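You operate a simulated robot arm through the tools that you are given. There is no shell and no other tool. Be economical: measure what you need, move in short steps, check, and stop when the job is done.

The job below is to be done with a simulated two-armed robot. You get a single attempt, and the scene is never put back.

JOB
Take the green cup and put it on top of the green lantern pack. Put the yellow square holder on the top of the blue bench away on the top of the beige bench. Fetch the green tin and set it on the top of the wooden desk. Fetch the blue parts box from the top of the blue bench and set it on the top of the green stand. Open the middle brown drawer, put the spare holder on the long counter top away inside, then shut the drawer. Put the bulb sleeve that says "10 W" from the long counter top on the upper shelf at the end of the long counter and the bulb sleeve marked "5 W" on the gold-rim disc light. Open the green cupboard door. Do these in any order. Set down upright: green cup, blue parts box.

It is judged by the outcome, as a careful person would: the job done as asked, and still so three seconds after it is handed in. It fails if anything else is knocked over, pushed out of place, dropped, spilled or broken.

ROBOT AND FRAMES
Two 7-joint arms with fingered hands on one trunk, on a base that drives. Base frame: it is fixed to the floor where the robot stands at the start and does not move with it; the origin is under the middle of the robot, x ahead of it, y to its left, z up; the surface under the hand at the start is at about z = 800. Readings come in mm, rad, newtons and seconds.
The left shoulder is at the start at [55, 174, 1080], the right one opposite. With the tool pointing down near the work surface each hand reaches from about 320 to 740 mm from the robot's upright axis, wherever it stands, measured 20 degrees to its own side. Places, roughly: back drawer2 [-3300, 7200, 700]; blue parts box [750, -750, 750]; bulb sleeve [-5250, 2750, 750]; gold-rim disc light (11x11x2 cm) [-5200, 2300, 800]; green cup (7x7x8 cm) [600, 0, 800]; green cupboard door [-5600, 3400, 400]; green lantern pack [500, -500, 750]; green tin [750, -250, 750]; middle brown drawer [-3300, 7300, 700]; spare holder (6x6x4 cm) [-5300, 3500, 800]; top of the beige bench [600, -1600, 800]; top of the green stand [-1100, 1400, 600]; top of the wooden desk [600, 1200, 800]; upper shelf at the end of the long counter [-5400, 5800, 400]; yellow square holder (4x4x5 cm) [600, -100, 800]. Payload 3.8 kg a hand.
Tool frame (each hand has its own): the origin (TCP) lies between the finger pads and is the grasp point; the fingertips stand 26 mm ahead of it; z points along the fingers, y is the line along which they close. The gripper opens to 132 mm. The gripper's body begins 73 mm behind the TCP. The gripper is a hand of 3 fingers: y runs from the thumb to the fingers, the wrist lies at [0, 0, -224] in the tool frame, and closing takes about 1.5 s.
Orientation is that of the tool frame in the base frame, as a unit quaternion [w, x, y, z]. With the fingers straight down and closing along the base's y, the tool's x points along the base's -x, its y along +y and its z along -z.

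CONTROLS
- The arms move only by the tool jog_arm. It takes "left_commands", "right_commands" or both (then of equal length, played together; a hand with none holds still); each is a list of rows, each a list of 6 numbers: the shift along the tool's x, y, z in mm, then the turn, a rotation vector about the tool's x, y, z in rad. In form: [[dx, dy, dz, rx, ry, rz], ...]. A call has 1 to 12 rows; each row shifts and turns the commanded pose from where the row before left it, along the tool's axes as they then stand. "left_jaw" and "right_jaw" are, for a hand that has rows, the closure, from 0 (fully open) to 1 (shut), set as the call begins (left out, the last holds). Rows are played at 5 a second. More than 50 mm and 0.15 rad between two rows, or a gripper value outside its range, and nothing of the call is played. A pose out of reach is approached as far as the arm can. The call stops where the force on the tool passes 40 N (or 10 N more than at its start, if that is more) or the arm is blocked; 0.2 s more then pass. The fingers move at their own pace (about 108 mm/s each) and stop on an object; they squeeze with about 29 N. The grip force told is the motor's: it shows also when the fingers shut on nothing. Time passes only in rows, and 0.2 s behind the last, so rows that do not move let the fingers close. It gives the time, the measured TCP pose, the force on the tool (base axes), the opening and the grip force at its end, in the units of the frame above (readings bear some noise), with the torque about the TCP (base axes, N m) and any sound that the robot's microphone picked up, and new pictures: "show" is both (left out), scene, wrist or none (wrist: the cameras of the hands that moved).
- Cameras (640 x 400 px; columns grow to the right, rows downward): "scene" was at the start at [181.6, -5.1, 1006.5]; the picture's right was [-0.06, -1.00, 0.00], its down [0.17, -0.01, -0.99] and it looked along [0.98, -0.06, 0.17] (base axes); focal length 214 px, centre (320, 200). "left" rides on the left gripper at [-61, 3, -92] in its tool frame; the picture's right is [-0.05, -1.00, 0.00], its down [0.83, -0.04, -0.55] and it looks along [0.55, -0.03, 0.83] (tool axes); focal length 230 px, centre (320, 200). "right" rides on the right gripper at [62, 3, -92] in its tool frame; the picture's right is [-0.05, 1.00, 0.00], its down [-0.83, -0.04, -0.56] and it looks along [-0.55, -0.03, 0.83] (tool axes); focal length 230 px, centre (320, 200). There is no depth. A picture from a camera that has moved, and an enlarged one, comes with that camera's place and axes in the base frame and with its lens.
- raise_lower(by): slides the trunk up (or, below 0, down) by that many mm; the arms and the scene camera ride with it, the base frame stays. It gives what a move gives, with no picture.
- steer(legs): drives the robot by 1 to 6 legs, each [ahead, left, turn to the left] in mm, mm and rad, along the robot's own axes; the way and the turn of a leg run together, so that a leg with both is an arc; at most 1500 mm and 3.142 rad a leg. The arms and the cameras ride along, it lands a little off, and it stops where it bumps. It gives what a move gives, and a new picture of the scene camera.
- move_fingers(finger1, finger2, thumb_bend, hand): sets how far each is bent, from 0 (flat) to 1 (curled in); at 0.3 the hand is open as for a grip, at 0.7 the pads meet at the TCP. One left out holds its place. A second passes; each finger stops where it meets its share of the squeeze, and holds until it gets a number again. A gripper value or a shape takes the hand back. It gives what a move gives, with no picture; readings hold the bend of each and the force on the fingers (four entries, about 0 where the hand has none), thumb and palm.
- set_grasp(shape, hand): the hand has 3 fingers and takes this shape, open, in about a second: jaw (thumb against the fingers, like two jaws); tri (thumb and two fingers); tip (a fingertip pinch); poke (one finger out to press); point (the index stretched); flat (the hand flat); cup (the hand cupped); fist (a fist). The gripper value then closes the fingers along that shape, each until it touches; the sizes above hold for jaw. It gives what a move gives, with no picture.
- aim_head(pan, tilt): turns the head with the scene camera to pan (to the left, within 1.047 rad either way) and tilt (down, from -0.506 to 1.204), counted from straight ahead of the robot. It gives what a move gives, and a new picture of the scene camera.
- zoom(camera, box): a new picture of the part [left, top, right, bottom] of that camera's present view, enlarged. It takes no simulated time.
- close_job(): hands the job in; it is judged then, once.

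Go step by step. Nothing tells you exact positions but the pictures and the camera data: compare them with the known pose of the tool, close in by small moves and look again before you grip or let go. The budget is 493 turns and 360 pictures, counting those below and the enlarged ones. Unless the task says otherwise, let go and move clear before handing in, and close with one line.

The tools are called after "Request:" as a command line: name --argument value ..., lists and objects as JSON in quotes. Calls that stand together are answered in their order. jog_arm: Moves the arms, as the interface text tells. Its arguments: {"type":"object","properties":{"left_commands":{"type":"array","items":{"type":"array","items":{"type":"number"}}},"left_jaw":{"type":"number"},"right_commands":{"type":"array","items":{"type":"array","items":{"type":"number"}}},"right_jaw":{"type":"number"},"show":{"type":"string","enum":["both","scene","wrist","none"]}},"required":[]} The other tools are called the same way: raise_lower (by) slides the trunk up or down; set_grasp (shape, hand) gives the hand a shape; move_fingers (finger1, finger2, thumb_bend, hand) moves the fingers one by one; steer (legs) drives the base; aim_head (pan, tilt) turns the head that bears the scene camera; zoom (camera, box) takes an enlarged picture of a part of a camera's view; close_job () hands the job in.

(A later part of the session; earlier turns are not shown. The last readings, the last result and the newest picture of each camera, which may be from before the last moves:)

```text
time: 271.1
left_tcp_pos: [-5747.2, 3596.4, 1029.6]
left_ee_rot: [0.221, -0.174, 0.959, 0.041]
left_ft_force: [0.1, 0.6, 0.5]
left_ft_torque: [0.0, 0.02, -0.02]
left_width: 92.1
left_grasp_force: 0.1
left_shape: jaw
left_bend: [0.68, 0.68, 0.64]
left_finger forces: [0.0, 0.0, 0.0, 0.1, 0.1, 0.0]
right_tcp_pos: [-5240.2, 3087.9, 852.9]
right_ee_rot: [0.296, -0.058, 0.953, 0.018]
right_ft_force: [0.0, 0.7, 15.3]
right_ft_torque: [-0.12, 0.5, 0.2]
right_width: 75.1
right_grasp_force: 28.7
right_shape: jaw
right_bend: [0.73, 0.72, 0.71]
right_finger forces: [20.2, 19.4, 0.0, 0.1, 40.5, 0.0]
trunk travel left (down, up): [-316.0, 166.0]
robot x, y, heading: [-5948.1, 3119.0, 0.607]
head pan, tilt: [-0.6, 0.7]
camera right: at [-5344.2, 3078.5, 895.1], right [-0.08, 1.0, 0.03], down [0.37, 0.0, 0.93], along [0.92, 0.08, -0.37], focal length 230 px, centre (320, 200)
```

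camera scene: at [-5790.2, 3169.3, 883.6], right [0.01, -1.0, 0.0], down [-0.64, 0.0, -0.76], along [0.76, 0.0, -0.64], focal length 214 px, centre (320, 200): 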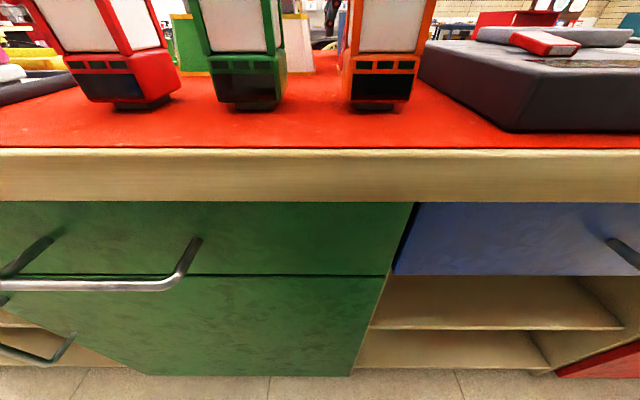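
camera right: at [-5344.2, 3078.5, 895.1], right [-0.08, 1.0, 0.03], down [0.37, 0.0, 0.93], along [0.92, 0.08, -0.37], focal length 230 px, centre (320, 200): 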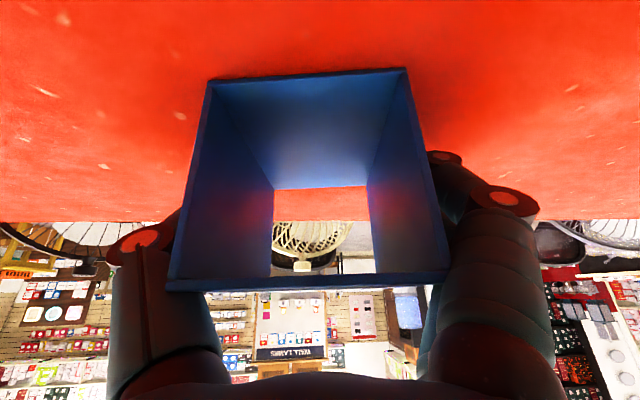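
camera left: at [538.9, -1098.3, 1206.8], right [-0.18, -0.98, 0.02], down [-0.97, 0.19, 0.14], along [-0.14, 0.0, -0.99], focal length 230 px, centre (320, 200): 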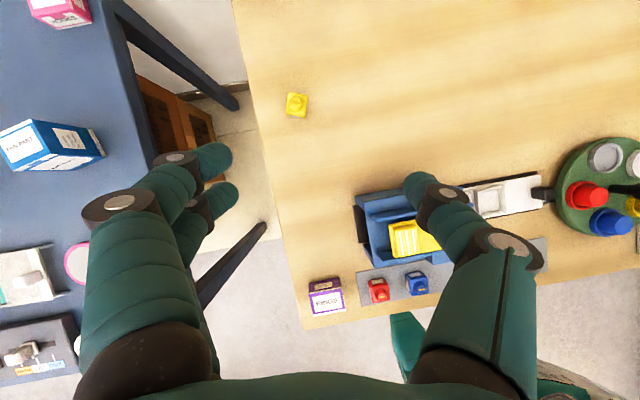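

Gripped. Lift by trunk.

Request:
raise_lower --by 90

Request:
jog_arm --right_commands '[[0, 0, 0, 0, 0, 0]]'

```text
time: 272.4
left_tcp_pos: [-5744.1, 3596.0, 1118.9]
left_ee_rot: [0.221, -0.174, 0.959, 0.041]
left_ft_force: [-0.3, 0.3, -0.6]
left_ft_torque: [-0.01, -0.01, 0.0]
left_width: 92.2
left_grasp_force: 0.2
left_shape: jaw
left_bend: [0.68, 0.68, 0.64]
left_finger forces: [0.0, 0.0, 0.0, 0.1, 0.0, 0.0]
right_tcp_pos: [-5239.5, 3088.6, 941.7]
right_ee_rot: [0.295, -0.057, 0.954, 0.017]
right_ft_force: [-0.1, 0.6, 0.5]
right_ft_torque: [0.0, -0.01, -0.01]
right_width: 74.8
right_grasp_force: 29.1
right_shape: jaw
right_bend: [0.73, 0.72, 0.71]
right_finger forces: [12.8, 19.0, 0.0, 0.1, 31.8, 0.1]
trunk travel left (down, up): [-406.0, 76.0]
robot x, y, heading: [-5949.9, 3119.7, 0.602]
head pan, tilt: [-0.6, 0.7]
```

```text
time: 272.8
left_tcp_pos: [-5744.3, 3596.0, 1119.9]
left_ee_rot: [0.221, -0.174, 0.959, 0.04]
left_ft_force: [1.1, 0.5, 0.5]
left_ft_torque: [0.03, 0.02, -0.01]
left_width: 91.9
left_grasp_force: 0.0
left_shape: jaw
left_bend: [0.68, 0.68, 0.64]
left_finger forces: [0.0, 0.0, 0.1, 0.0, 0.1, 0.0]
right_tcp_pos: [-5239.2, 3088.0, 941.9]
right_ee_rot: [0.294, -0.058, 0.954, 0.017]
right_ft_force: [0.1, 0.6, -0.2]
right_ft_torque: [0.01, -0.03, -0.01]
right_width: 74.7
right_grasp_force: 28.7
right_shape: jaw
right_bend: [0.73, 0.72, 0.71]
right_finger forces: [12.9, 19.0, 0.0, 0.1, 31.8, 0.0]
trunk travel left (down, up): [-406.0, 76.0]
robot x, y, heading: [-5951.5, 3117.4, 0.609]
head pan, tilt: [-0.6, 0.7]
camera scene: at [-5783.2, 3174.1, 948.7], right [0.01, -1.0, 0.0], down [-0.64, 0.0, -0.76], along [0.76, 0.0, -0.64], focal length 214 px, centre (320, 200)
camera right: at [-5343.5, 3078.1, 983.8], right [-0.08, 1.0, 0.03], down [0.38, 0.0, 0.93], along [0.92, 0.08, -0.37], focal length 230 px, centre (320, 200)
```

scene: 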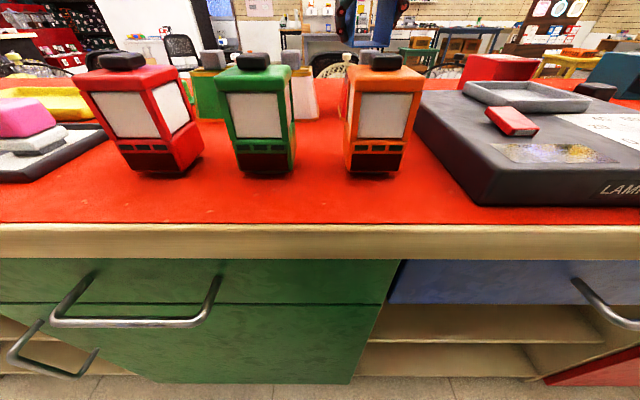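
right: 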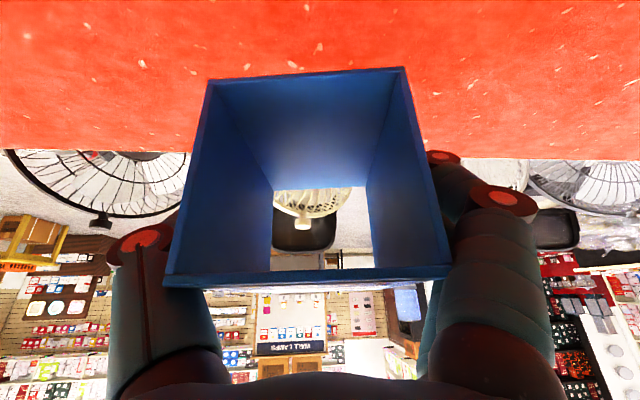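

Raise higher and drive along the counter to the disc light (world −y by 780 mm).

Request:
raise_lower --by 70

Request:
steer --legs '[[-452, -636, 0]]'

Request:
jog_arm --right_commands '[[0, 0, 0, 0, 0, 0]]' --show "wrist"

```text
time: 273.8
left_tcp_pos: [-5745.0, 3596.5, 1189.0]
left_ee_rot: [0.22, -0.174, 0.959, 0.039]
left_ft_force: [0.1, 0.2, -0.1]
left_ft_torque: [-0.01, 0.04, -0.04]
left_width: 92.1
left_grasp_force: 0.1
left_shape: jaw
left_bend: [0.68, 0.68, 0.64]
left_finger forces: [0.0, 0.0, 0.0, 0.1, 0.0, 0.0]
right_tcp_pos: [-5239.3, 3087.1, 1010.8]
right_ee_rot: [0.294, -0.058, 0.954, 0.017]
right_ft_force: [-0.6, -0.2, -0.7]
right_ft_torque: [0.0, -0.01, 0.0]
right_width: 74.8
right_grasp_force: 28.8
right_shape: jaw
right_bend: [0.73, 0.72, 0.71]
right_finger forces: [12.5, 19.1, 0.0, 0.1, 31.5, 0.0]
trunk travel left (down, up): [-476.0, 6.0]
robot x, y, heading: [-5950.7, 3117.7, 0.609]
head pan, tilt: [-0.6, 0.7]
```

```text
time: 280.0
left_tcp_pos: [-5750.4, 2802.0, 1189.8]
left_ee_rot: [0.222, -0.165, 0.96, 0.038]
left_ft_force: [0.1, -0.3, -0.1]
left_ft_torque: [0.0, -0.02, -0.01]
left_width: 92.2
left_grasp_force: 0.1
left_shape: jaw
left_bend: [0.68, 0.68, 0.64]
left_finger forces: [0.0, 0.0, 0.0, 0.0, 0.0, 0.0]
right_tcp_pos: [-5256.3, 2284.0, 1012.1]
right_ee_rot: [0.295, -0.048, 0.954, 0.015]
right_ft_force: [-0.8, -0.7, -0.3]
right_ft_torque: [0.0, 0.0, 0.02]
right_width: 74.5
right_grasp_force: 29.5
right_shape: jaw
right_bend: [0.73, 0.72, 0.71]
right_finger forces: [12.4, 18.9, 0.0, 0.0, 31.5, 0.0]
trunk travel left (down, up): [-476.0, 6.0]
robot x, y, heading: [-5966.6, 2328.0, 0.583]
head pan, tilt: [-0.6, 0.7]
camera scene: at [-5790.9, 2385.8, 1044.5], right [-0.02, -1.0, 0.0], down [-0.64, 0.01, -0.76], along [0.76, -0.01, -0.64], focal length 214 px, centre (320, 200)
```

scene: 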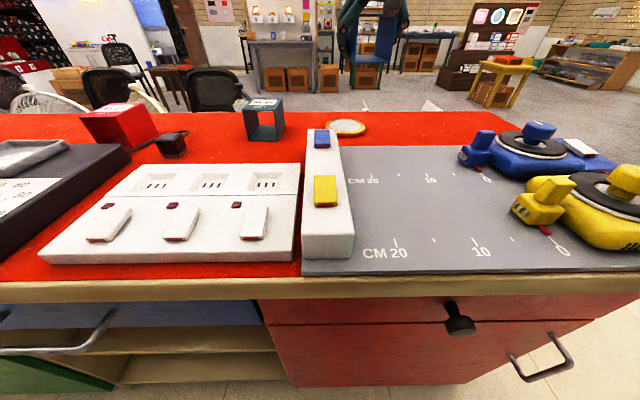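

```text
time: 280.4
left_tcp_pos: [-5751.3, 2802.4, 1189.4]
left_ee_rot: [0.222, -0.164, 0.96, 0.038]
left_ft_force: [-0.6, -0.3, 0.8]
left_ft_torque: [0.01, 0.01, -0.02]
left_width: 92.5
left_grasp_force: 0.0
left_shape: jaw
left_bend: [0.68, 0.68, 0.64]
left_finger forces: [0.0, 0.0, 0.0, 0.0, 0.0, 0.1]
right_tcp_pos: [-5256.9, 2283.8, 1012.3]
right_ee_rot: [0.295, -0.048, 0.954, 0.015]
right_ft_force: [0.9, 0.8, 0.2]
right_ft_torque: [0.02, 0.02, -0.01]
right_width: 74.4
right_grasp_force: 29.0
right_shape: jaw
right_bend: [0.73, 0.72, 0.71]
right_finger forces: [12.4, 19.0, 0.0, 0.0, 31.5, 0.1]
trunk travel left (down, up): [-476.0, 6.0]
robot x, y, heading: [-5968.2, 2326.2, 0.583]
head pan, tilt: [-0.6, 0.7]
camera right: at [-5360.5, 2275.7, 1054.0], right [-0.06, 1.0, 0.03], down [0.37, -0.01, 0.93], along [0.93, 0.06, -0.37], focal length 230 px, centre (320, 200)
```

right: 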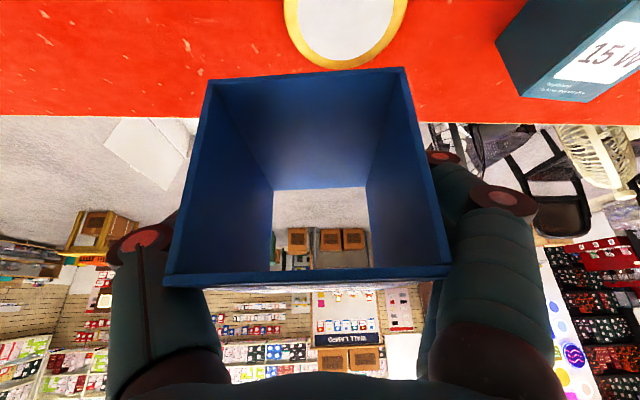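

Disc centre ≈(-5241,2312). Nudging the base to centre the sleeve over it.

Request:
steer --legs '[[23, 22, 0]]'

Request:
raise_lower --by -90

Request:
jog_arm --right_commands '[[0, 0, 0, 0, 0, 0]]'

```text
time: 281.2
left_tcp_pos: [-5745.3, 2832.6, 1190.7]
left_ee_rot: [0.223, -0.163, 0.96, 0.039]
left_ft_force: [0.0, 1.3, -0.1]
left_ft_torque: [-0.03, 0.04, 0.0]
left_width: 92.2
left_grasp_force: 0.1
left_shape: jaw
left_bend: [0.68, 0.68, 0.64]
left_finger forces: [0.0, 0.0, 0.1, 0.1, 0.0, 0.0]
right_tcp_pos: [-5250.4, 2312.3, 1013.2]
right_ee_rot: [0.295, -0.048, 0.954, 0.015]
right_ft_force: [0.0, 0.3, -0.2]
right_ft_torque: [-0.01, -0.02, -0.04]
right_width: 74.7
right_grasp_force: 29.2
right_shape: jaw
right_bend: [0.73, 0.72, 0.71]
right_finger forces: [12.5, 19.0, 0.0, 0.0, 31.5, 0.0]
trunk travel left (down, up): [-476.0, 6.0]
robot x, y, heading: [-5958.7, 2356.5, 0.579]
head pan, tilt: [-0.6, 0.7]
camera scene: at [-5784.5, 2415.4, 1044.8], right [-0.02, -1.0, 0.0], down [-0.64, 0.01, -0.77], along [0.76, -0.01, -0.64], focal length 214 px, centre (320, 200)
```

scene: 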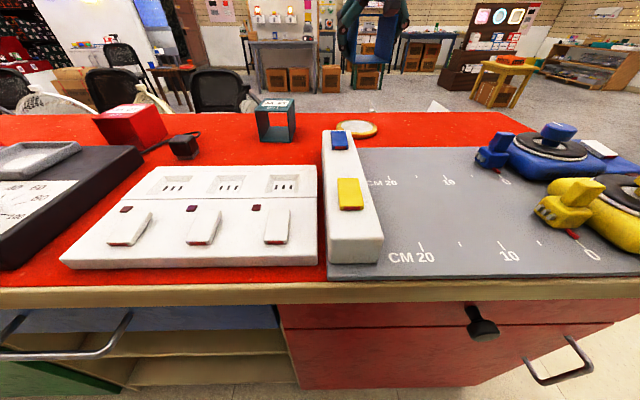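

```text
time: 282.5
left_tcp_pos: [-5744.9, 2831.7, 1100.1]
left_ee_rot: [0.221, -0.165, 0.96, 0.04]
left_ft_force: [0.2, 0.3, 0.4]
left_ft_torque: [0.01, -0.02, -0.01]
left_width: 92.4
left_grasp_force: 0.1
left_shape: jaw
left_bend: [0.68, 0.68, 0.64]
left_finger forces: [0.0, 0.1, 0.0, 0.0, 0.0, 0.0]
right_tcp_pos: [-5250.4, 2312.4, 923.5]
right_ee_rot: [0.296, -0.047, 0.954, 0.014]
right_ft_force: [0.7, 0.0, 0.1]
right_ft_torque: [0.01, 0.01, -0.01]
right_width: 74.1
right_grasp_force: 29.0
right_shape: jaw
right_bend: [0.73, 0.72, 0.71]
right_finger forces: [12.0, 19.0, 0.1, 0.0, 31.3, 0.0]
trunk travel left (down, up): [-386.0, 96.0]
robot x, y, heading: [-5960.8, 2359.9, 0.584]
head pan, tilt: [-0.6, 0.7]
```

```text
time: 282.9
left_tcp_pos: [-5744.3, 2832.7, 1099.4]
left_ee_rot: [0.221, -0.165, 0.96, 0.038]
left_ft_force: [-0.4, 0.5, -0.9]
left_ft_torque: [0.02, 0.03, 0.01]
left_width: 92.3
left_grasp_force: 0.0
left_shape: jaw
left_bend: [0.68, 0.68, 0.64]
left_finger forces: [0.0, 0.0, 0.0, 0.0, 0.0, 0.0]
right_tcp_pos: [-5249.3, 2312.8, 921.7]
right_ee_rot: [0.295, -0.048, 0.954, 0.014]
right_ft_force: [0.6, -0.4, -0.6]
right_ft_torque: [-0.02, -0.01, -0.03]
right_width: 74.5
right_grasp_force: 29.2
right_shape: jaw
right_bend: [0.73, 0.72, 0.71]
right_finger forces: [11.9, 18.9, 0.1, 0.1, 31.3, 0.1]
trunk travel left (down, up): [-386.0, 96.0]
robot x, y, heading: [-5959.6, 2361.4, 0.581]
head pan, tilt: [-0.6, 0.7]
camera scene: at [-5794.2, 2409.5, 924.5], right [-0.02, -1.0, 0.0], down [-0.64, 0.01, -0.76], along [0.76, -0.01, -0.64], focal length 214 px, centre (320, 200)
camera right: at [-5353.9, 2305.5, 964.0], right [-0.06, 1.0, 0.03], down [0.37, -0.01, 0.93], along [0.93, 0.06, -0.37], focal length 230 px, centre (320, 200)
```

scene: 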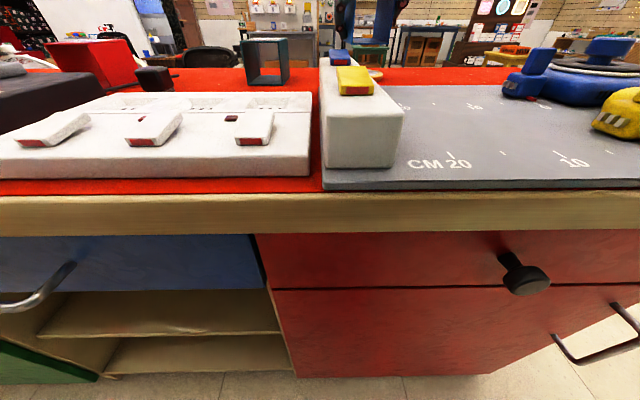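
right: 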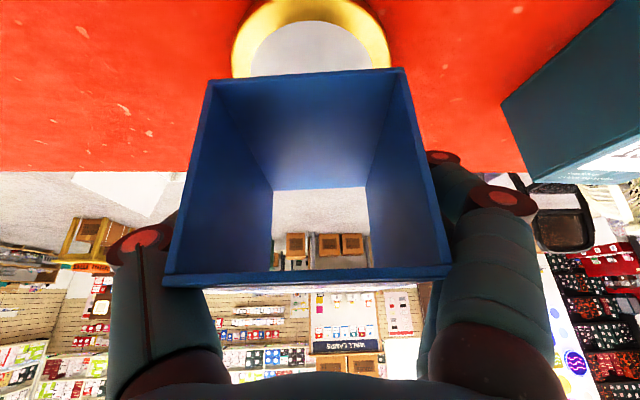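

Alignment good. Lowering onto the disc.

Request:
raise_lower --by -38

Request:
raise_lower --by -5

Request:
raise_lower --by -4

Request:
jog_arm --right_commands '[[0, 0, 0, 0, 0, 0]]' --show "wrist"

```text
time: 283.7
left_tcp_pos: [-5745.2, 2832.4, 1061.4]
left_ee_rot: [0.222, -0.164, 0.96, 0.038]
left_ft_force: [0.6, -0.4, 0.0]
left_ft_torque: [0.02, 0.0, -0.01]
left_width: 92.2
left_grasp_force: 0.0
left_shape: jaw
left_bend: [0.68, 0.68, 0.64]
left_finger forces: [0.0, 0.1, 0.0, 0.0, 0.0, 0.1]
right_tcp_pos: [-5250.1, 2312.8, 884.6]
right_ee_rot: [0.296, -0.047, 0.954, 0.015]
right_ft_force: [0.5, 0.3, -0.4]
right_ft_torque: [0.0, 0.0, -0.02]
right_width: 74.7
right_grasp_force: 29.4
right_shape: jaw
right_bend: [0.73, 0.72, 0.71]
right_finger forces: [11.8, 18.8, 0.0, 0.0, 31.2, 0.0]
trunk travel left (down, up): [-348.0, 134.0]
robot x, y, heading: [-5955.2, 2356.9, 0.58]
head pan, tilt: [-0.6, 0.7]
```

```text
time: 284.2
left_tcp_pos: [-5744.8, 2832.5, 1056.3]
left_ee_rot: [0.222, -0.164, 0.96, 0.038]
left_ft_force: [-0.5, 0.3, -0.1]
left_ft_torque: [0.01, 0.0, -0.04]
left_width: 92.1
left_grasp_force: 0.0
left_shape: jaw
left_bend: [0.68, 0.68, 0.64]
left_finger forces: [0.1, 0.0, 0.0, 0.0, 0.0, 0.0]
right_tcp_pos: [-5251.5, 2313.3, 879.0]
right_ee_rot: [0.295, -0.049, 0.954, 0.014]
right_ft_force: [0.7, 0.5, 0.2]
right_ft_torque: [0.02, -0.02, 0.01]
right_width: 74.2
right_grasp_force: 28.9
right_shape: jaw
right_bend: [0.73, 0.72, 0.71]
right_finger forces: [11.8, 18.8, 0.1, 0.1, 31.2, 0.0]
trunk travel left (down, up): [-343.0, 139.0]
robot x, y, heading: [-5960.4, 2358.0, 0.583]
head pan, tilt: [-0.6, 0.7]
```

```text
time: 284.8
left_tcp_pos: [-5744.2, 2832.1, 1052.4]
left_ee_rot: [0.221, -0.164, 0.961, 0.037]
left_ft_force: [-0.5, -0.3, -0.2]
left_ft_torque: [0.0, 0.02, 0.01]
left_width: 92.0
left_grasp_force: 0.1
left_shape: jaw
left_bend: [0.68, 0.68, 0.64]
left_finger forces: [0.0, 0.0, 0.0, 0.0, 0.1, 0.0]
right_tcp_pos: [-5250.2, 2313.3, 875.0]
right_ee_rot: [0.295, -0.048, 0.954, 0.015]
right_ft_force: [0.2, -0.2, -0.1]
right_ft_torque: [0.02, 0.04, -0.01]
right_width: 74.2
right_grasp_force: 29.2
right_shape: jaw
right_bend: [0.73, 0.72, 0.71]
right_finger forces: [11.8, 18.9, 0.0, 0.1, 31.1, 0.0]
trunk travel left (down, up): [-339.0, 143.0]
robot x, y, heading: [-5958.6, 2357.9, 0.584]
head pan, tilt: [-0.6, 0.7]
```

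```text
time: 285.2
left_tcp_pos: [-5744.0, 2831.5, 1053.6]
left_ee_rot: [0.222, -0.164, 0.96, 0.038]
left_ft_force: [-0.2, -0.1, 0.3]
left_ft_torque: [0.03, -0.01, -0.01]
left_width: 92.1
left_grasp_force: 0.2
left_shape: jaw
left_bend: [0.68, 0.68, 0.64]
left_finger forces: [0.0, 0.0, 0.0, 0.1, 0.0, 0.0]
right_tcp_pos: [-5249.9, 2312.1, 874.5]
right_ee_rot: [0.295, -0.048, 0.954, 0.015]
right_ft_force: [0.3, -0.3, -0.1]
right_ft_torque: [0.0, 0.04, 0.0]
right_width: 74.5
right_grasp_force: 28.7
right_shape: jaw
right_bend: [0.73, 0.72, 0.71]
right_finger forces: [11.7, 19.0, 0.1, 0.1, 31.2, 0.0]
trunk travel left (down, up): [-339.0, 143.0]
robot x, y, heading: [-5960.2, 2359.8, 0.588]
head pan, tilt: [-0.6, 0.7]
camera right: at [-5353.9, 2305.6, 917.0], right [-0.06, 1.0, 0.03], down [0.38, -0.01, 0.93], along [0.93, 0.06, -0.37], focal length 230 px, centre (320, 200)
```

right: 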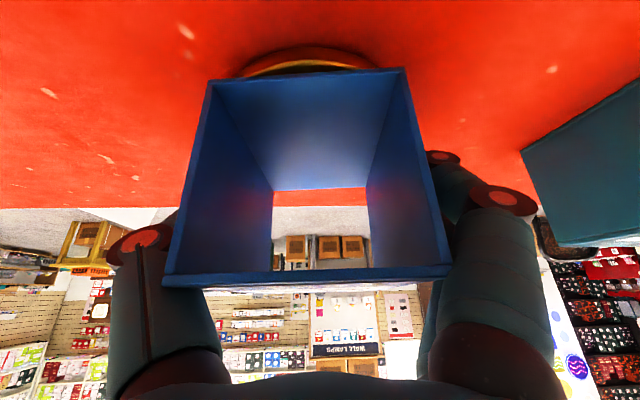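

Request:
raise_lower --by -4

Request:
raise_lower --by -3

Request:
raise_lower --by -3

```text
time: 285.7
left_tcp_pos: [-5743.6, 2832.8, 1048.8]
left_ee_rot: [0.222, -0.165, 0.96, 0.038]
left_ft_force: [0.0, 0.4, 0.0]
left_ft_torque: [-0.03, 0.04, -0.03]
left_width: 92.1
left_grasp_force: 0.1
left_shape: jaw
left_bend: [0.68, 0.68, 0.64]
left_finger forces: [0.1, 0.0, 0.1, 0.0, 0.0, 0.0]
right_tcp_pos: [-5249.8, 2312.3, 871.6]
right_ee_rot: [0.296, -0.047, 0.954, 0.015]
right_ft_force: [0.5, -0.1, -0.5]
right_ft_torque: [0.02, -0.02, 0.03]
right_width: 74.4
right_grasp_force: 29.0
right_shape: jaw
right_bend: [0.73, 0.72, 0.71]
right_finger forces: [11.7, 18.9, 0.1, 0.0, 31.2, 0.0]
trunk travel left (down, up): [-335.0, 147.0]
robot x, y, heading: [-5957.3, 2356.9, 0.584]
head pan, tilt: [-0.6, 0.7]
```

```text
time: 286.2
left_tcp_pos: [-5744.2, 2832.4, 1046.3]
left_ee_rot: [0.222, -0.165, 0.96, 0.039]
left_ft_force: [0.2, 0.8, 0.0]
left_ft_torque: [-0.02, -0.04, -0.02]
left_width: 92.3
left_grasp_force: 0.1
left_shape: jaw
left_bend: [0.68, 0.68, 0.64]
left_finger forces: [0.0, 0.0, 0.0, 0.0, 0.1, 0.1]
right_tcp_pos: [-5249.9, 2314.3, 869.1]
right_ee_rot: [0.295, -0.047, 0.954, 0.015]
right_ft_force: [0.3, -0.3, -0.1]
right_ft_torque: [0.02, -0.01, 0.01]
right_width: 74.2
right_grasp_force: 29.4
right_shape: jaw
right_bend: [0.73, 0.72, 0.71]
right_finger forces: [11.8, 18.9, 0.0, 0.0, 31.0, 0.1]
trunk travel left (down, up): [-332.0, 150.0]
robot x, y, heading: [-5959.8, 2354.6, 0.585]
head pan, tilt: [-0.6, 0.7]
```

```text
time: 286.8
left_tcp_pos: [-5744.8, 2832.4, 1044.1]
left_ee_rot: [0.222, -0.164, 0.96, 0.038]
left_ft_force: [0.7, 0.5, -0.2]
left_ft_torque: [0.02, 0.03, 0.0]
left_width: 92.0
left_grasp_force: 0.1
left_shape: jaw
left_bend: [0.68, 0.68, 0.64]
left_finger forces: [0.0, 0.0, 0.1, 0.0, 0.0, 0.1]
right_tcp_pos: [-5250.0, 2312.6, 866.9]
right_ee_rot: [0.297, -0.048, 0.954, 0.015]
right_ft_force: [0.5, 0.1, 6.9]
right_ft_torque: [-0.06, 0.24, 0.02]
right_width: 74.3
right_grasp_force: 28.8
right_shape: jaw
right_bend: [0.73, 0.72, 0.71]
right_finger forces: [13.7, 18.9, 0.1, 0.0, 34.3, 0.0]
trunk travel left (down, up): [-329.0, 153.0]
robot x, y, heading: [-5960.1, 2355.0, 0.589]
head pan, tilt: [-0.6, 0.7]
```

Contact. Releasing gently.

Request:
jog_arm --right_commands '[[0, 0, 0, 0, 0, 0], [0, 0, 0, 0, 0, 0], [0, 0, 0, 0, 0, 0], [0, 0, 0, 0, 0, 0]]' --right_jaw 0.2 --show "wrist"

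```text
time: 287.8
left_tcp_pos: [-5744.7, 2832.0, 1042.5]
left_ee_rot: [0.221, -0.165, 0.96, 0.038]
left_ft_force: [0.4, 0.2, 0.2]
left_ft_torque: [0.0, 0.0, -0.02]
left_width: 91.9
left_grasp_force: 0.0
left_shape: jaw
left_bend: [0.68, 0.68, 0.64]
left_finger forces: [0.0, 0.0, 0.0, 0.1, 0.0, 0.0]
right_tcp_pos: [-5249.3, 2311.9, 864.9]
right_ee_rot: [0.295, -0.047, 0.954, 0.015]
right_ft_force: [-0.5, -0.6, 4.1]
right_ft_torque: [-0.08, 0.13, 0.0]
right_width: 105.8
right_grasp_force: 0.1
right_shape: jaw
right_bend: [0.59, 0.59, 0.56]
right_finger forces: [1.6, 0.1, 0.1, 0.0, 2.6, 0.1]
trunk travel left (down, up): [-329.0, 153.0]
robot x, y, heading: [-5960.0, 2357.6, 0.581]
head pan, tilt: [-0.6, 0.7]
camera right: at [-5354.2, 2305.6, 907.1], right [-0.06, 1.0, 0.03], down [0.38, -0.01, 0.93], along [0.93, 0.06, -0.37], focal length 230 px, centre (320, 200)
```

right: 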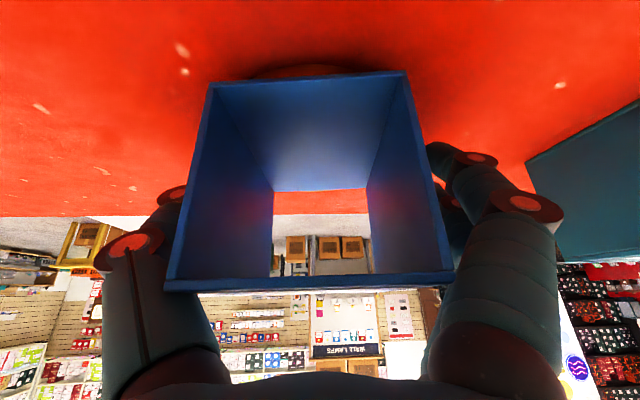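

Request:
raise_lower --by 12

Request:
jog_arm --right_commands '[[0, 0, 0, 0, 0, 0]]' --show "wrist"

```text
time: 288.4
left_tcp_pos: [-5743.7, 2832.2, 1055.1]
left_ee_rot: [0.221, -0.164, 0.961, 0.037]
left_ft_force: [-0.1, -0.6, -0.2]
left_ft_torque: [0.02, 0.0, -0.01]
left_width: 92.4
left_grasp_force: 0.0
left_shape: jaw
left_bend: [0.68, 0.68, 0.64]
left_finger forces: [0.0, 0.0, 0.0, 0.0, 0.0, 0.0]
right_tcp_pos: [-5249.6, 2311.6, 876.7]
right_ee_rot: [0.294, -0.048, 0.954, 0.014]
right_ft_force: [-0.8, -0.3, 1.0]
right_ft_torque: [0.02, -0.01, 0.0]
right_width: 105.5
right_grasp_force: 0.1
right_shape: jaw
right_bend: [0.59, 0.59, 0.56]
right_finger forces: [0.0, 0.0, 0.1, 0.0, 0.0, 0.0]
trunk travel left (down, up): [-341.0, 141.0]
robot x, y, heading: [-5958.3, 2357.8, 0.578]
head pan, tilt: [-0.6, 0.7]
```

```text
time: 288.8
left_tcp_pos: [-5745.2, 2832.5, 1054.3]
left_ee_rot: [0.221, -0.164, 0.961, 0.037]
left_ft_force: [0.0, 0.4, 0.4]
left_ft_torque: [0.01, 0.0, 0.02]
left_width: 92.3
left_grasp_force: 0.2
left_shape: jaw
left_bend: [0.68, 0.68, 0.64]
left_finger forces: [0.2, 0.0, 0.1, 0.1, 0.1, 0.1]
right_tcp_pos: [-5250.3, 2313.3, 878.3]
right_ee_rot: [0.295, -0.048, 0.954, 0.015]
right_ft_force: [0.6, -0.6, 0.7]
right_ft_torque: [0.01, -0.03, -0.01]
right_width: 105.5
right_grasp_force: 0.1
right_shape: jaw
right_bend: [0.59, 0.59, 0.56]
right_finger forces: [0.1, 0.0, 0.1, 0.0, 0.0, 0.0]
trunk travel left (down, up): [-341.0, 141.0]
robot x, y, heading: [-5958.6, 2359.1, 0.583]
head pan, tilt: [-0.6, 0.7]
camera right: at [-5353.9, 2305.5, 918.8], right [-0.06, 1.0, 0.03], down [0.38, 0.0, 0.93], along [0.93, 0.06, -0.37], focal length 230 px, centre (320, 200)
```

right: 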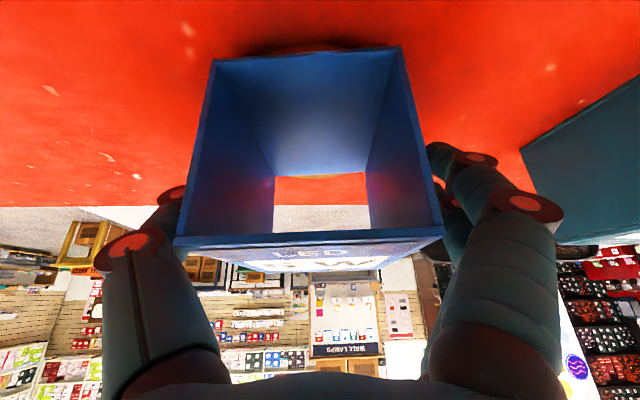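

Request:
raise_lower --by 80

Request:
jog_arm --right_commands '[[-5, 0, -30, 0, 0, 0], [0, 0, -40, 0, 0, 0]]'

```text
time: 289.9
left_tcp_pos: [-5743.8, 2833.2, 1133.4]
left_ee_rot: [0.221, -0.165, 0.961, 0.037]
left_ft_force: [0.7, 0.5, -1.0]
left_ft_torque: [0.01, 0.06, 0.0]
left_width: 92.0
left_grasp_force: 0.0
left_shape: jaw
left_bend: [0.68, 0.68, 0.64]
left_finger forces: [0.0, 0.0, 0.0, 0.0, 0.0, 0.0]
right_tcp_pos: [-5249.8, 2313.3, 955.6]
right_ee_rot: [0.294, -0.048, 0.955, 0.014]
right_ft_force: [-0.3, -0.5, -0.4]
right_ft_torque: [0.01, 0.03, 0.01]
right_width: 105.4
right_grasp_force: 0.0
right_shape: jaw
right_bend: [0.59, 0.59, 0.56]
right_finger forces: [0.1, 0.1, 0.1, 0.1, 0.0, 0.1]
trunk travel left (down, up): [-421.0, 61.0]
robot x, y, heading: [-5959.5, 2363.5, 0.58]
head pan, tilt: [-0.6, 0.7]
```

```text
time: 290.5
left_tcp_pos: [-5744.7, 2832.1, 1135.2]
left_ee_rot: [0.222, -0.164, 0.96, 0.038]
left_ft_force: [0.6, 0.6, -0.2]
left_ft_torque: [0.01, -0.02, 0.03]
left_width: 91.9
left_grasp_force: 0.0
left_shape: jaw
left_bend: [0.68, 0.68, 0.64]
left_finger forces: [0.1, 0.1, 0.0, 0.0, 0.1, 0.1]
right_tcp_pos: [-5287.1, 2307.9, 1022.9]
right_ee_rot: [0.295, -0.048, 0.954, 0.015]
right_ft_force: [1.3, -0.7, 0.0]
right_ft_torque: [-0.02, -0.01, 0.01]
right_width: 105.2
right_grasp_force: 0.1
right_shape: jaw
right_bend: [0.59, 0.59, 0.56]
right_finger forces: [0.0, 0.0, 0.0, 0.0, 0.0, 0.0]
trunk travel left (down, up): [-421.0, 61.0]
robot x, y, heading: [-5960.5, 2358.2, 0.584]
head pan, tilt: [-0.6, 0.7]
camera scene: at [-5790.1, 2412.4, 968.2], right [-0.02, -1.0, 0.0], down [-0.64, 0.01, -0.77], along [0.77, -0.01, -0.64], focal length 214 px, centre (320, 200)
camera right: at [-5390.6, 2300.4, 1063.5], right [-0.06, 1.0, 0.03], down [0.38, -0.01, 0.93], along [0.93, 0.06, -0.37], focal length 230 px, centre (320, 200)
```

scene: 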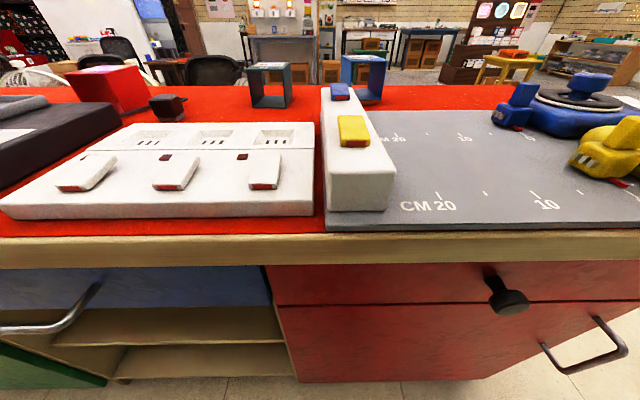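
right: 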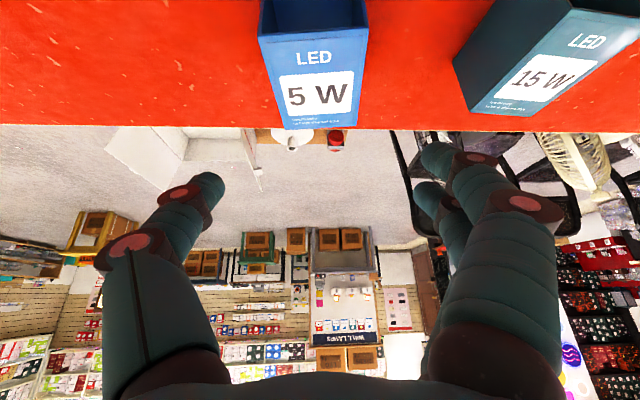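

5 W sleeve is on the disc. Next the red 10 W sleeve with the right hand: drive world +y 525.

Request:
steer --legs '[[289, 438, 0]]'

Request:
jog_arm --right_commands '[[0, 0, 0, 0, 0, 0]]' --show "wrist"

```text
time: 295.1
left_tcp_pos: [-5745.6, 3375.9, 1135.0]
left_ee_rot: [0.222, -0.159, 0.961, 0.036]
left_ft_force: [-0.4, -0.6, -0.2]
left_ft_torque: [-0.04, 0.02, -0.03]
left_width: 92.2
left_grasp_force: 0.2
left_shape: jaw
left_bend: [0.68, 0.68, 0.64]
left_finger forces: [0.0, 0.0, 0.1, 0.0, 0.0, 0.0]
right_tcp_pos: [-5292.1, 2846.5, 1021.5]
right_ee_rot: [0.295, -0.044, 0.955, 0.013]
right_ft_force: [-0.3, 0.1, 0.5]
right_ft_torque: [0.01, -0.01, 0.01]
right_width: 105.3
right_grasp_force: 0.1
right_shape: jaw
right_bend: [0.59, 0.59, 0.56]
right_finger forces: [0.0, 0.1, 0.0, 0.1, 0.1, 0.0]
trunk travel left (down, up): [-421.0, 61.0]
robot x, y, heading: [-5967.4, 2903.3, 0.576]
head pan, tilt: [-0.6, 0.7]
camera scene: at [-5795.1, 2955.6, 968.1], right [-0.03, -1.0, 0.0], down [-0.64, 0.02, -0.76], along [0.76, -0.02, -0.64], focal length 214 px, centre (320, 200)
```

scene: 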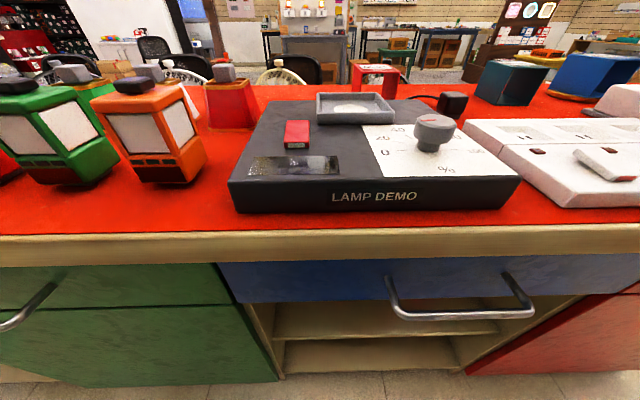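

```text
time: 295.5
left_tcp_pos: [-5746.3, 3374.8, 1135.3]
left_ee_rot: [0.221, -0.16, 0.961, 0.035]
left_ft_force: [0.6, -0.2, 0.3]
left_ft_torque: [-0.04, 0.0, 0.04]
left_width: 92.1
left_grasp_force: 0.0
left_shape: jaw
left_bend: [0.68, 0.68, 0.64]
left_finger forces: [0.1, 0.1, 0.0, 0.0, 0.1, 0.0]
right_tcp_pos: [-5293.4, 2846.1, 1020.4]
right_ee_rot: [0.294, -0.044, 0.955, 0.013]
right_ft_force: [0.2, 0.3, -0.3]
right_ft_torque: [0.04, 0.05, 0.01]
right_width: 105.6
right_grasp_force: 0.1
right_shape: jaw
right_bend: [0.59, 0.59, 0.56]
right_finger forces: [0.0, 0.1, 0.0, 0.0, 0.1, 0.1]
trunk travel left (down, up): [-421.0, 61.0]
robot x, y, heading: [-5963.6, 2902.0, 0.574]
head pan, tilt: [-0.6, 0.7]
camera right: at [-5396.3, 2840.0, 1063.1], right [-0.05, 1.0, 0.03], down [0.38, -0.01, 0.93], along [0.93, 0.06, -0.37], focal length 230 px, centre (320, 200)
```

right: 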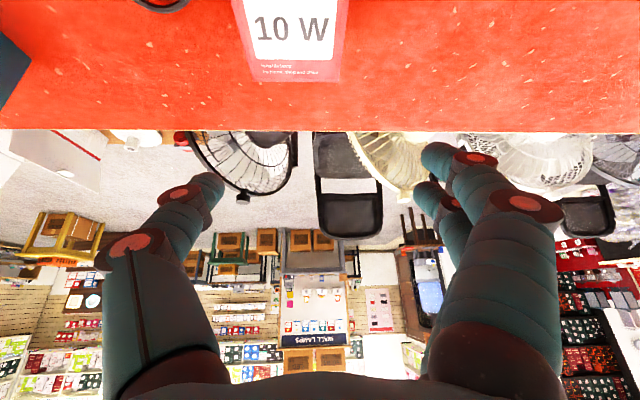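

Red sleeve centre ≈(-5292,2833). Nudge base, open, and lower by trunk.

Request:
steer --legs '[[-16, -7, 0]]'

Request:
raise_lower --by -110

Request:
jog_arm --right_commands '[[0, 0, 0, 0, 0, 0]]' --right_jaw 0.12 --show "wrist"

```text
time: 296.3
left_tcp_pos: [-5755.0, 3361.7, 1134.6]
left_ee_rot: [0.221, -0.16, 0.961, 0.037]
left_ft_force: [0.4, 0.0, 0.1]
left_ft_torque: [0.01, 0.01, 0.0]
left_width: 92.2
left_grasp_force: 0.1
left_shape: jaw
left_bend: [0.68, 0.68, 0.64]
left_finger forces: [0.0, 0.0, 0.0, 0.0, 0.0, 0.0]
right_tcp_pos: [-5302.3, 2832.3, 1020.7]
right_ee_rot: [0.294, -0.044, 0.955, 0.012]
right_ft_force: [-0.4, -1.2, -0.2]
right_ft_torque: [0.01, 0.0, -0.01]
right_width: 105.4
right_grasp_force: 0.0
right_shape: jaw
right_bend: [0.59, 0.59, 0.56]
right_finger forces: [0.1, 0.0, 0.0, 0.0, 0.1, 0.0]
trunk travel left (down, up): [-421.0, 61.0]
robot x, y, heading: [-5971.6, 2890.4, 0.577]
head pan, tilt: [-0.6, 0.7]
camera scene: at [-5804.3, 2941.7, 967.9], right [-0.03, -1.0, 0.0], down [-0.64, 0.02, -0.76], along [0.76, -0.02, -0.64], focal length 214 px, centre (320, 200)
```

scene: 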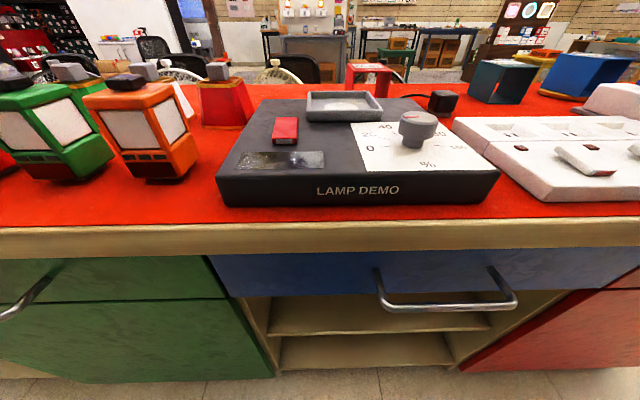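

```text
time: 297.7
left_tcp_pos: [-5755.1, 3360.7, 1024.2]
left_ee_rot: [0.222, -0.16, 0.961, 0.038]
left_ft_force: [-0.3, 0.3, 0.1]
left_ft_torque: [0.01, 0.0, 0.04]
left_width: 92.0
left_grasp_force: 0.2
left_shape: jaw
left_bend: [0.68, 0.68, 0.64]
left_finger forces: [0.0, 0.0, 0.0, 0.1, 0.0, 0.0]
right_tcp_pos: [-5301.2, 2833.1, 911.7]
right_ee_rot: [0.296, -0.044, 0.954, 0.013]
right_ft_force: [-0.2, -1.2, -0.2]
right_ft_torque: [0.0, 0.0, 0.0]
right_width: 105.3
right_grasp_force: 0.0
right_shape: jaw
right_bend: [0.59, 0.59, 0.56]
right_finger forces: [0.0, 0.0, 0.0, 0.0, 0.0, 0.0]
trunk travel left (down, up): [-311.0, 171.0]
robot x, y, heading: [-5975.5, 2889.2, 0.576]
head pan, tilt: [-0.6, 0.7]
```

```text
time: 298.1
left_tcp_pos: [-5755.4, 3361.4, 1025.0]
left_ee_rot: [0.222, -0.16, 0.961, 0.037]
left_ft_force: [0.0, 0.4, -0.7]
left_ft_torque: [0.0, 0.02, 0.01]
left_width: 92.3
left_grasp_force: 0.0
left_shape: jaw
left_bend: [0.68, 0.68, 0.64]
left_finger forces: [0.0, 0.0, 0.1, 0.0, 0.0, 0.0]
right_tcp_pos: [-5300.3, 2833.2, 911.4]
right_ee_rot: [0.294, -0.044, 0.955, 0.014]
right_ft_force: [-1.1, -0.3, -0.7]
right_ft_torque: [0.02, -0.02, 0.0]
right_width: 116.0
right_grasp_force: 0.0
right_shape: jaw
right_bend: [0.51, 0.51, 0.47]
right_finger forces: [0.1, 0.0, 0.0, 0.0, 0.0, 0.0]
trunk travel left (down, up): [-311.0, 171.0]
robot x, y, heading: [-5976.8, 2888.9, 0.579]
head pan, tilt: [-0.6, 0.7]
camera right: at [-5405.8, 2826.0, 953.2], right [-0.05, 1.0, 0.03], down [0.38, -0.01, 0.93], along [0.93, 0.06, -0.37], focal length 230 px, centre (320, 200)
```

right: 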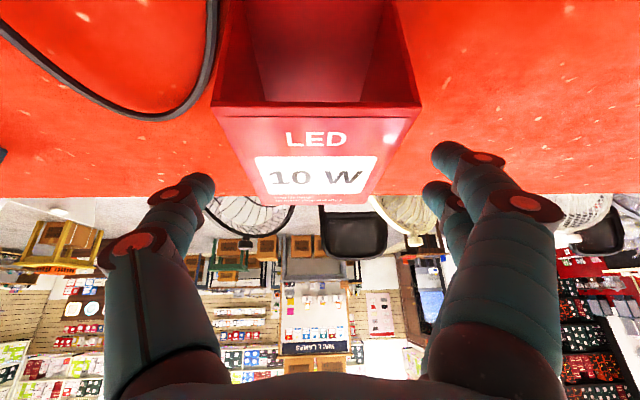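

Request:
jog_arm --right_commands '[[0, 0, 0, 0, 0, 0]]' --right_jaw 0.2 --show "none"

Request:
raise_lower --by -47

Request:
jog_arm --right_commands '[[0, 0, 0, 0, 0, 0], [0, 0, 0, 0, 0, 0], [0, 0, 0, 0, 0, 0], [0, 0, 0, 0, 0, 0], [0, 0, 0, 0, 0, 0], [0, 0, 0, 0, 0, 0]]' --right_jaw 1 --show "wrist"

```text
time: 298.5
left_tcp_pos: [-5756.2, 3361.1, 1024.5]
left_ee_rot: [0.222, -0.16, 0.961, 0.037]
left_ft_force: [-0.6, 1.1, 0.7]
left_ft_torque: [0.04, 0.0, 0.01]
left_width: 92.3
left_grasp_force: 0.1
left_shape: jaw
left_bend: [0.68, 0.68, 0.64]
left_finger forces: [0.0, 0.0, 0.0, 0.0, 0.0, 0.0]
right_tcp_pos: [-5301.5, 2832.7, 912.6]
right_ee_rot: [0.295, -0.044, 0.954, 0.014]
right_ft_force: [0.5, 0.6, -0.3]
right_ft_torque: [-0.07, -0.01, -0.03]
right_width: 105.9
right_grasp_force: 0.1
right_shape: jaw
right_bend: [0.59, 0.59, 0.55]
right_finger forces: [0.1, 0.0, 0.0, 0.0, 0.1, 0.0]
trunk travel left (down, up): [-311.0, 171.0]
robot x, y, heading: [-5973.0, 2887.5, 0.575]
head pan, tilt: [-0.6, 0.7]
```

```text
time: 299.4
left_tcp_pos: [-5757.0, 3360.6, 978.6]
left_ee_rot: [0.222, -0.161, 0.961, 0.038]
left_ft_force: [-0.5, 0.5, -0.4]
left_ft_torque: [-0.01, 0.01, 0.01]
left_width: 92.1
left_grasp_force: 0.2
left_shape: jaw
left_bend: [0.68, 0.68, 0.64]
left_finger forces: [0.1, 0.1, 0.1, 0.1, 0.0, 0.0]
right_tcp_pos: [-5301.6, 2832.2, 865.6]
right_ee_rot: [0.295, -0.044, 0.954, 0.013]
right_ft_force: [0.0, 0.5, 0.8]
right_ft_torque: [0.01, 0.01, -0.01]
right_width: 105.9
right_grasp_force: 0.1
right_shape: jaw
right_bend: [0.59, 0.59, 0.55]
right_finger forces: [0.0, 0.0, 0.0, 0.1, 0.0, 0.0]
trunk travel left (down, up): [-264.0, 218.0]
robot x, y, heading: [-5976.2, 2888.1, 0.575]
head pan, tilt: [-0.6, 0.7]
```

```text
time: 300.8
left_tcp_pos: [-5755.7, 3361.1, 977.5]
left_ee_rot: [0.222, -0.16, 0.961, 0.037]
left_ft_force: [0.4, 0.1, 0.7]
left_ft_torque: [0.01, 0.01, -0.04]
left_width: 92.1
left_grasp_force: 0.1
left_shape: jaw
left_bend: [0.68, 0.68, 0.64]
left_finger forces: [0.0, 0.0, 0.0, 0.0, 0.0, 0.1]
right_tcp_pos: [-5301.3, 2833.4, 865.7]
right_ee_rot: [0.295, -0.043, 0.955, 0.013]
right_ft_force: [0.4, 0.2, -0.2]
right_ft_torque: [-0.01, -0.01, -0.01]
right_width: 67.4
right_grasp_force: 29.2
right_shape: jaw
right_bend: [0.72, 0.73, 0.7]
right_finger forces: [13.4, 13.1, 0.0, 0.0, 26.3, 0.1]
trunk travel left (down, up): [-264.0, 218.0]
robot x, y, heading: [-5979.6, 2890.0, 0.571]
head pan, tilt: [-0.6, 0.7]
camera right: at [-5405.8, 2826.0, 906.1], right [-0.05, 1.0, 0.03], down [0.38, -0.01, 0.93], along [0.93, 0.06, -0.37], focal length 230 px, centre (320, 200)
```

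right: 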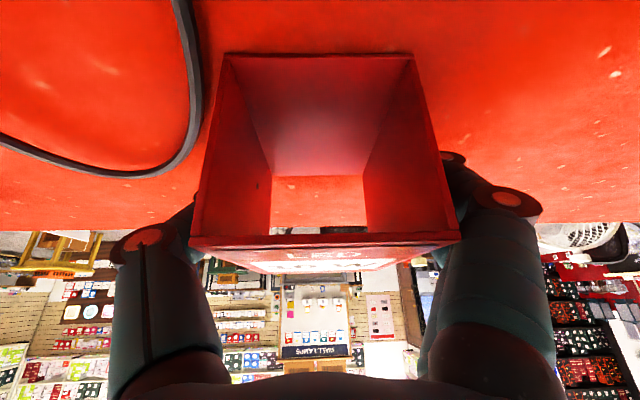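

Gripped. Raise high, then move to the spare holder and turn right for the left hand.

Request:
raise_lower --by 212

Request:
steer --legs '[[330, 487, 0], [0, 0, -1.17]]'

Request:
aim_head --pan 0.6 --tilt 0.7

```text
time: 303.0
left_tcp_pos: [-5754.1, 3361.6, 1189.2]
left_ee_rot: [0.22, -0.16, 0.962, 0.037]
left_ft_force: [-0.5, 0.2, 0.3]
left_ft_torque: [0.03, -0.01, 0.0]
left_width: 92.2
left_grasp_force: 0.0
left_shape: jaw
left_bend: [0.68, 0.68, 0.64]
left_finger forces: [0.0, 0.1, 0.1, 0.1, 0.0, 0.0]
right_tcp_pos: [-5300.5, 2832.4, 1076.0]
right_ee_rot: [0.293, -0.044, 0.955, 0.014]
right_ft_force: [0.6, 0.4, 0.0]
right_ft_torque: [0.03, -0.01, 0.02]
right_width: 67.9
right_grasp_force: 29.2
right_shape: jaw
right_bend: [0.72, 0.73, 0.7]
right_finger forces: [13.2, 13.1, 0.0, 0.0, 26.3, 0.0]
trunk travel left (down, up): [-476.0, 6.0]
robot x, y, heading: [-5974.3, 2887.4, 0.572]
head pan, tilt: [-0.6, 0.7]
```

```text
time: 310.8
left_tcp_pos: [-5450.1, 3447.0, 1190.6]
left_ee_rot: [0.205, 0.407, 0.885, -0.093]
left_ft_force: [-0.3, 0.3, 0.1]
left_ft_torque: [0.01, 0.0, 0.0]
left_width: 92.2
left_grasp_force: 0.0
left_shape: jaw
left_bend: [0.68, 0.68, 0.64]
left_finger forces: [0.0, 0.0, 0.0, 0.0, 0.0, 0.1]
right_tcp_pos: [-5771.9, 2830.8, 1077.1]
right_ee_rot: [0.251, 0.5, 0.815, -0.154]
right_ft_force: [-0.2, 0.6, -0.3]
right_ft_torque: [0.01, 0.0, 0.0]
right_width: 67.6
right_grasp_force: 29.7
right_shape: jaw
right_bend: [0.72, 0.73, 0.7]
right_finger forces: [13.3, 13.2, 0.0, 0.1, 26.3, 0.0]
trunk travel left (down, up): [-476.0, 6.0]
robot x, y, heading: [-5967.7, 3473.8, -0.615]
head pan, tilt: [-0.6, 0.7]
camera scene: at [-5852.2, 3334.5, 1044.5], right [-0.94, -0.35, 0.0], down [-0.22, 0.6, -0.76], along [0.27, -0.72, -0.64], focal length 214 px, centre (320, 200)
```

scene: 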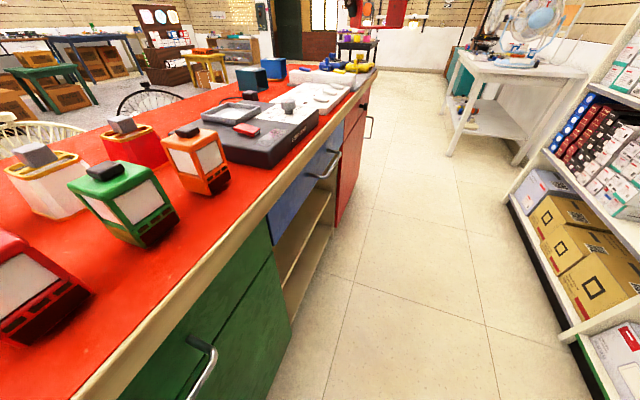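

```text
time: 312.2
left_tcp_pos: [-5450.9, 3448.2, 1188.6]
left_ee_rot: [0.205, 0.407, 0.885, -0.093]
left_ft_force: [-0.3, 0.6, 0.2]
left_ft_torque: [0.01, -0.03, -0.02]
left_width: 92.1
left_grasp_force: 0.0
left_shape: jaw
left_bend: [0.68, 0.68, 0.64]
left_finger forces: [0.1, 0.1, 0.1, 0.0, 0.0, 0.0]
right_tcp_pos: [-5772.6, 2831.3, 1077.8]
right_ee_rot: [0.251, 0.499, 0.815, -0.153]
right_ft_force: [-0.3, 0.3, -0.2]
right_ft_torque: [-0.01, -0.03, 0.02]
right_width: 67.7
right_grasp_force: 28.7
right_shape: jaw
right_bend: [0.72, 0.73, 0.7]
right_finger forces: [13.3, 13.2, 0.0, 0.1, 26.3, 0.1]
trunk travel left (down, up): [-476.0, 6.0]
robot x, y, heading: [-5970.9, 3471.9, -0.611]
head pan, tilt: [0.6, 0.7]
camera scene: at [-5796.7, 3412.8, 1044.5], right [-0.02, -1.0, 0.0], down [-0.64, 0.01, -0.76], along [0.76, -0.01, -0.64], focal length 214 px, centre (320, 200)
```

scene: 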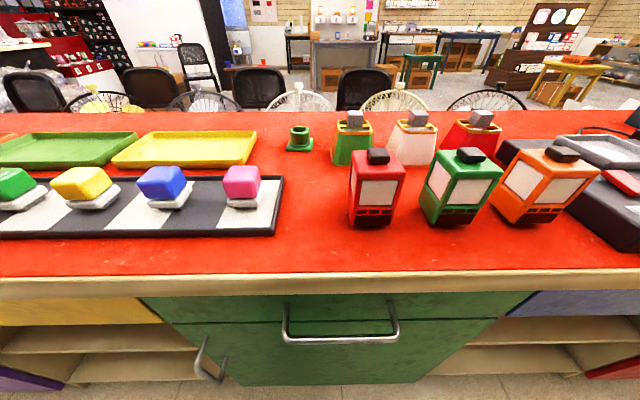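

Spare holder (green, ring on square base) ≈(-5320,3455). Lower the trunk and reorient the left hand (yaw 0, pitch 0.6).

Request:
raise_lower --by -85

Request:
jog_arm --left_commands '[[0, 0, 0, -0.072, -0.0226, -0.1244], [0, 0, 0, -0.072, -0.0226, -0.1244], [0, 0, 0, -0.072, -0.0226, -0.1244], [0, 0, 0, -0.072, -0.0226, -0.1244], [0, 0, 0, -0.072, -0.0226, -0.1244], [0, 0, 0, -0.072, -0.0226, -0.1244]]' --left_jaw 0.42 --show "wrist"

```text
time: 313.4
left_tcp_pos: [-5450.5, 3448.3, 1105.9]
left_ee_rot: [0.205, 0.406, 0.885, -0.093]
left_ft_force: [-0.8, -0.5, 0.4]
left_ft_torque: [-0.02, -0.04, 0.04]
left_width: 92.3
left_grasp_force: 0.1
left_shape: jaw
left_bend: [0.68, 0.68, 0.64]
left_finger forces: [0.1, 0.0, 0.1, 0.1, 0.0, 0.1]
right_tcp_pos: [-5772.0, 2830.9, 992.2]
right_ee_rot: [0.253, 0.499, 0.814, -0.154]
right_ft_force: [-0.6, 0.0, -0.2]
right_ft_torque: [0.0, -0.02, 0.01]
right_width: 67.4
right_grasp_force: 28.8
right_shape: jaw
right_bend: [0.72, 0.73, 0.7]
right_finger forces: [13.3, 13.1, 0.0, 0.0, 26.2, 0.0]
trunk travel left (down, up): [-391.0, 91.0]
robot x, y, heading: [-5970.1, 3477.2, -0.611]
head pan, tilt: [0.6, 0.7]
```

```text
time: 314.8
left_tcp_pos: [-5448.7, 3448.1, 1103.8]
left_ee_rot: [0.294, -0.002, 0.956, 0.001]
left_ft_force: [0.3, 0.2, -0.2]
left_ft_torque: [-0.01, 0.01, 0.04]
left_width: 77.1
left_grasp_force: 0.0
left_shape: jaw
left_bend: [0.71, 0.71, 0.7]
left_finger forces: [0.0, 0.0, 0.0, 0.0, 0.1, 0.0]
right_tcp_pos: [-5772.0, 2830.4, 990.0]
right_ee_rot: [0.251, 0.499, 0.815, -0.154]
right_ft_force: [-0.5, -0.2, -0.6]
right_ft_torque: [-0.04, -0.01, -0.02]
right_width: 67.7
right_grasp_force: 29.1
right_shape: jaw
right_bend: [0.72, 0.73, 0.7]
right_finger forces: [13.2, 13.1, 0.0, 0.0, 26.3, 0.0]
trunk travel left (down, up): [-391.0, 91.0]
robot x, y, heading: [-5972.5, 3475.9, -0.618]
head pan, tilt: [0.6, 0.7]
camera left: at [-5449.7, 3450.9, 1216.3], right [0.05, -1.0, 0.03], down [-1.0, -0.05, -0.01], along [0.01, -0.03, -1.0], focal length 230 px, centre (320, 200)
```

left: 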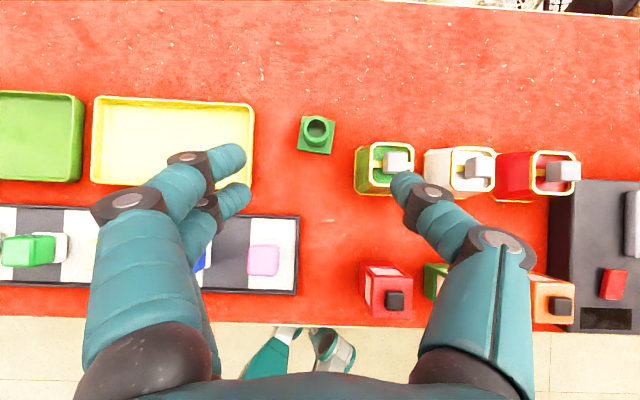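

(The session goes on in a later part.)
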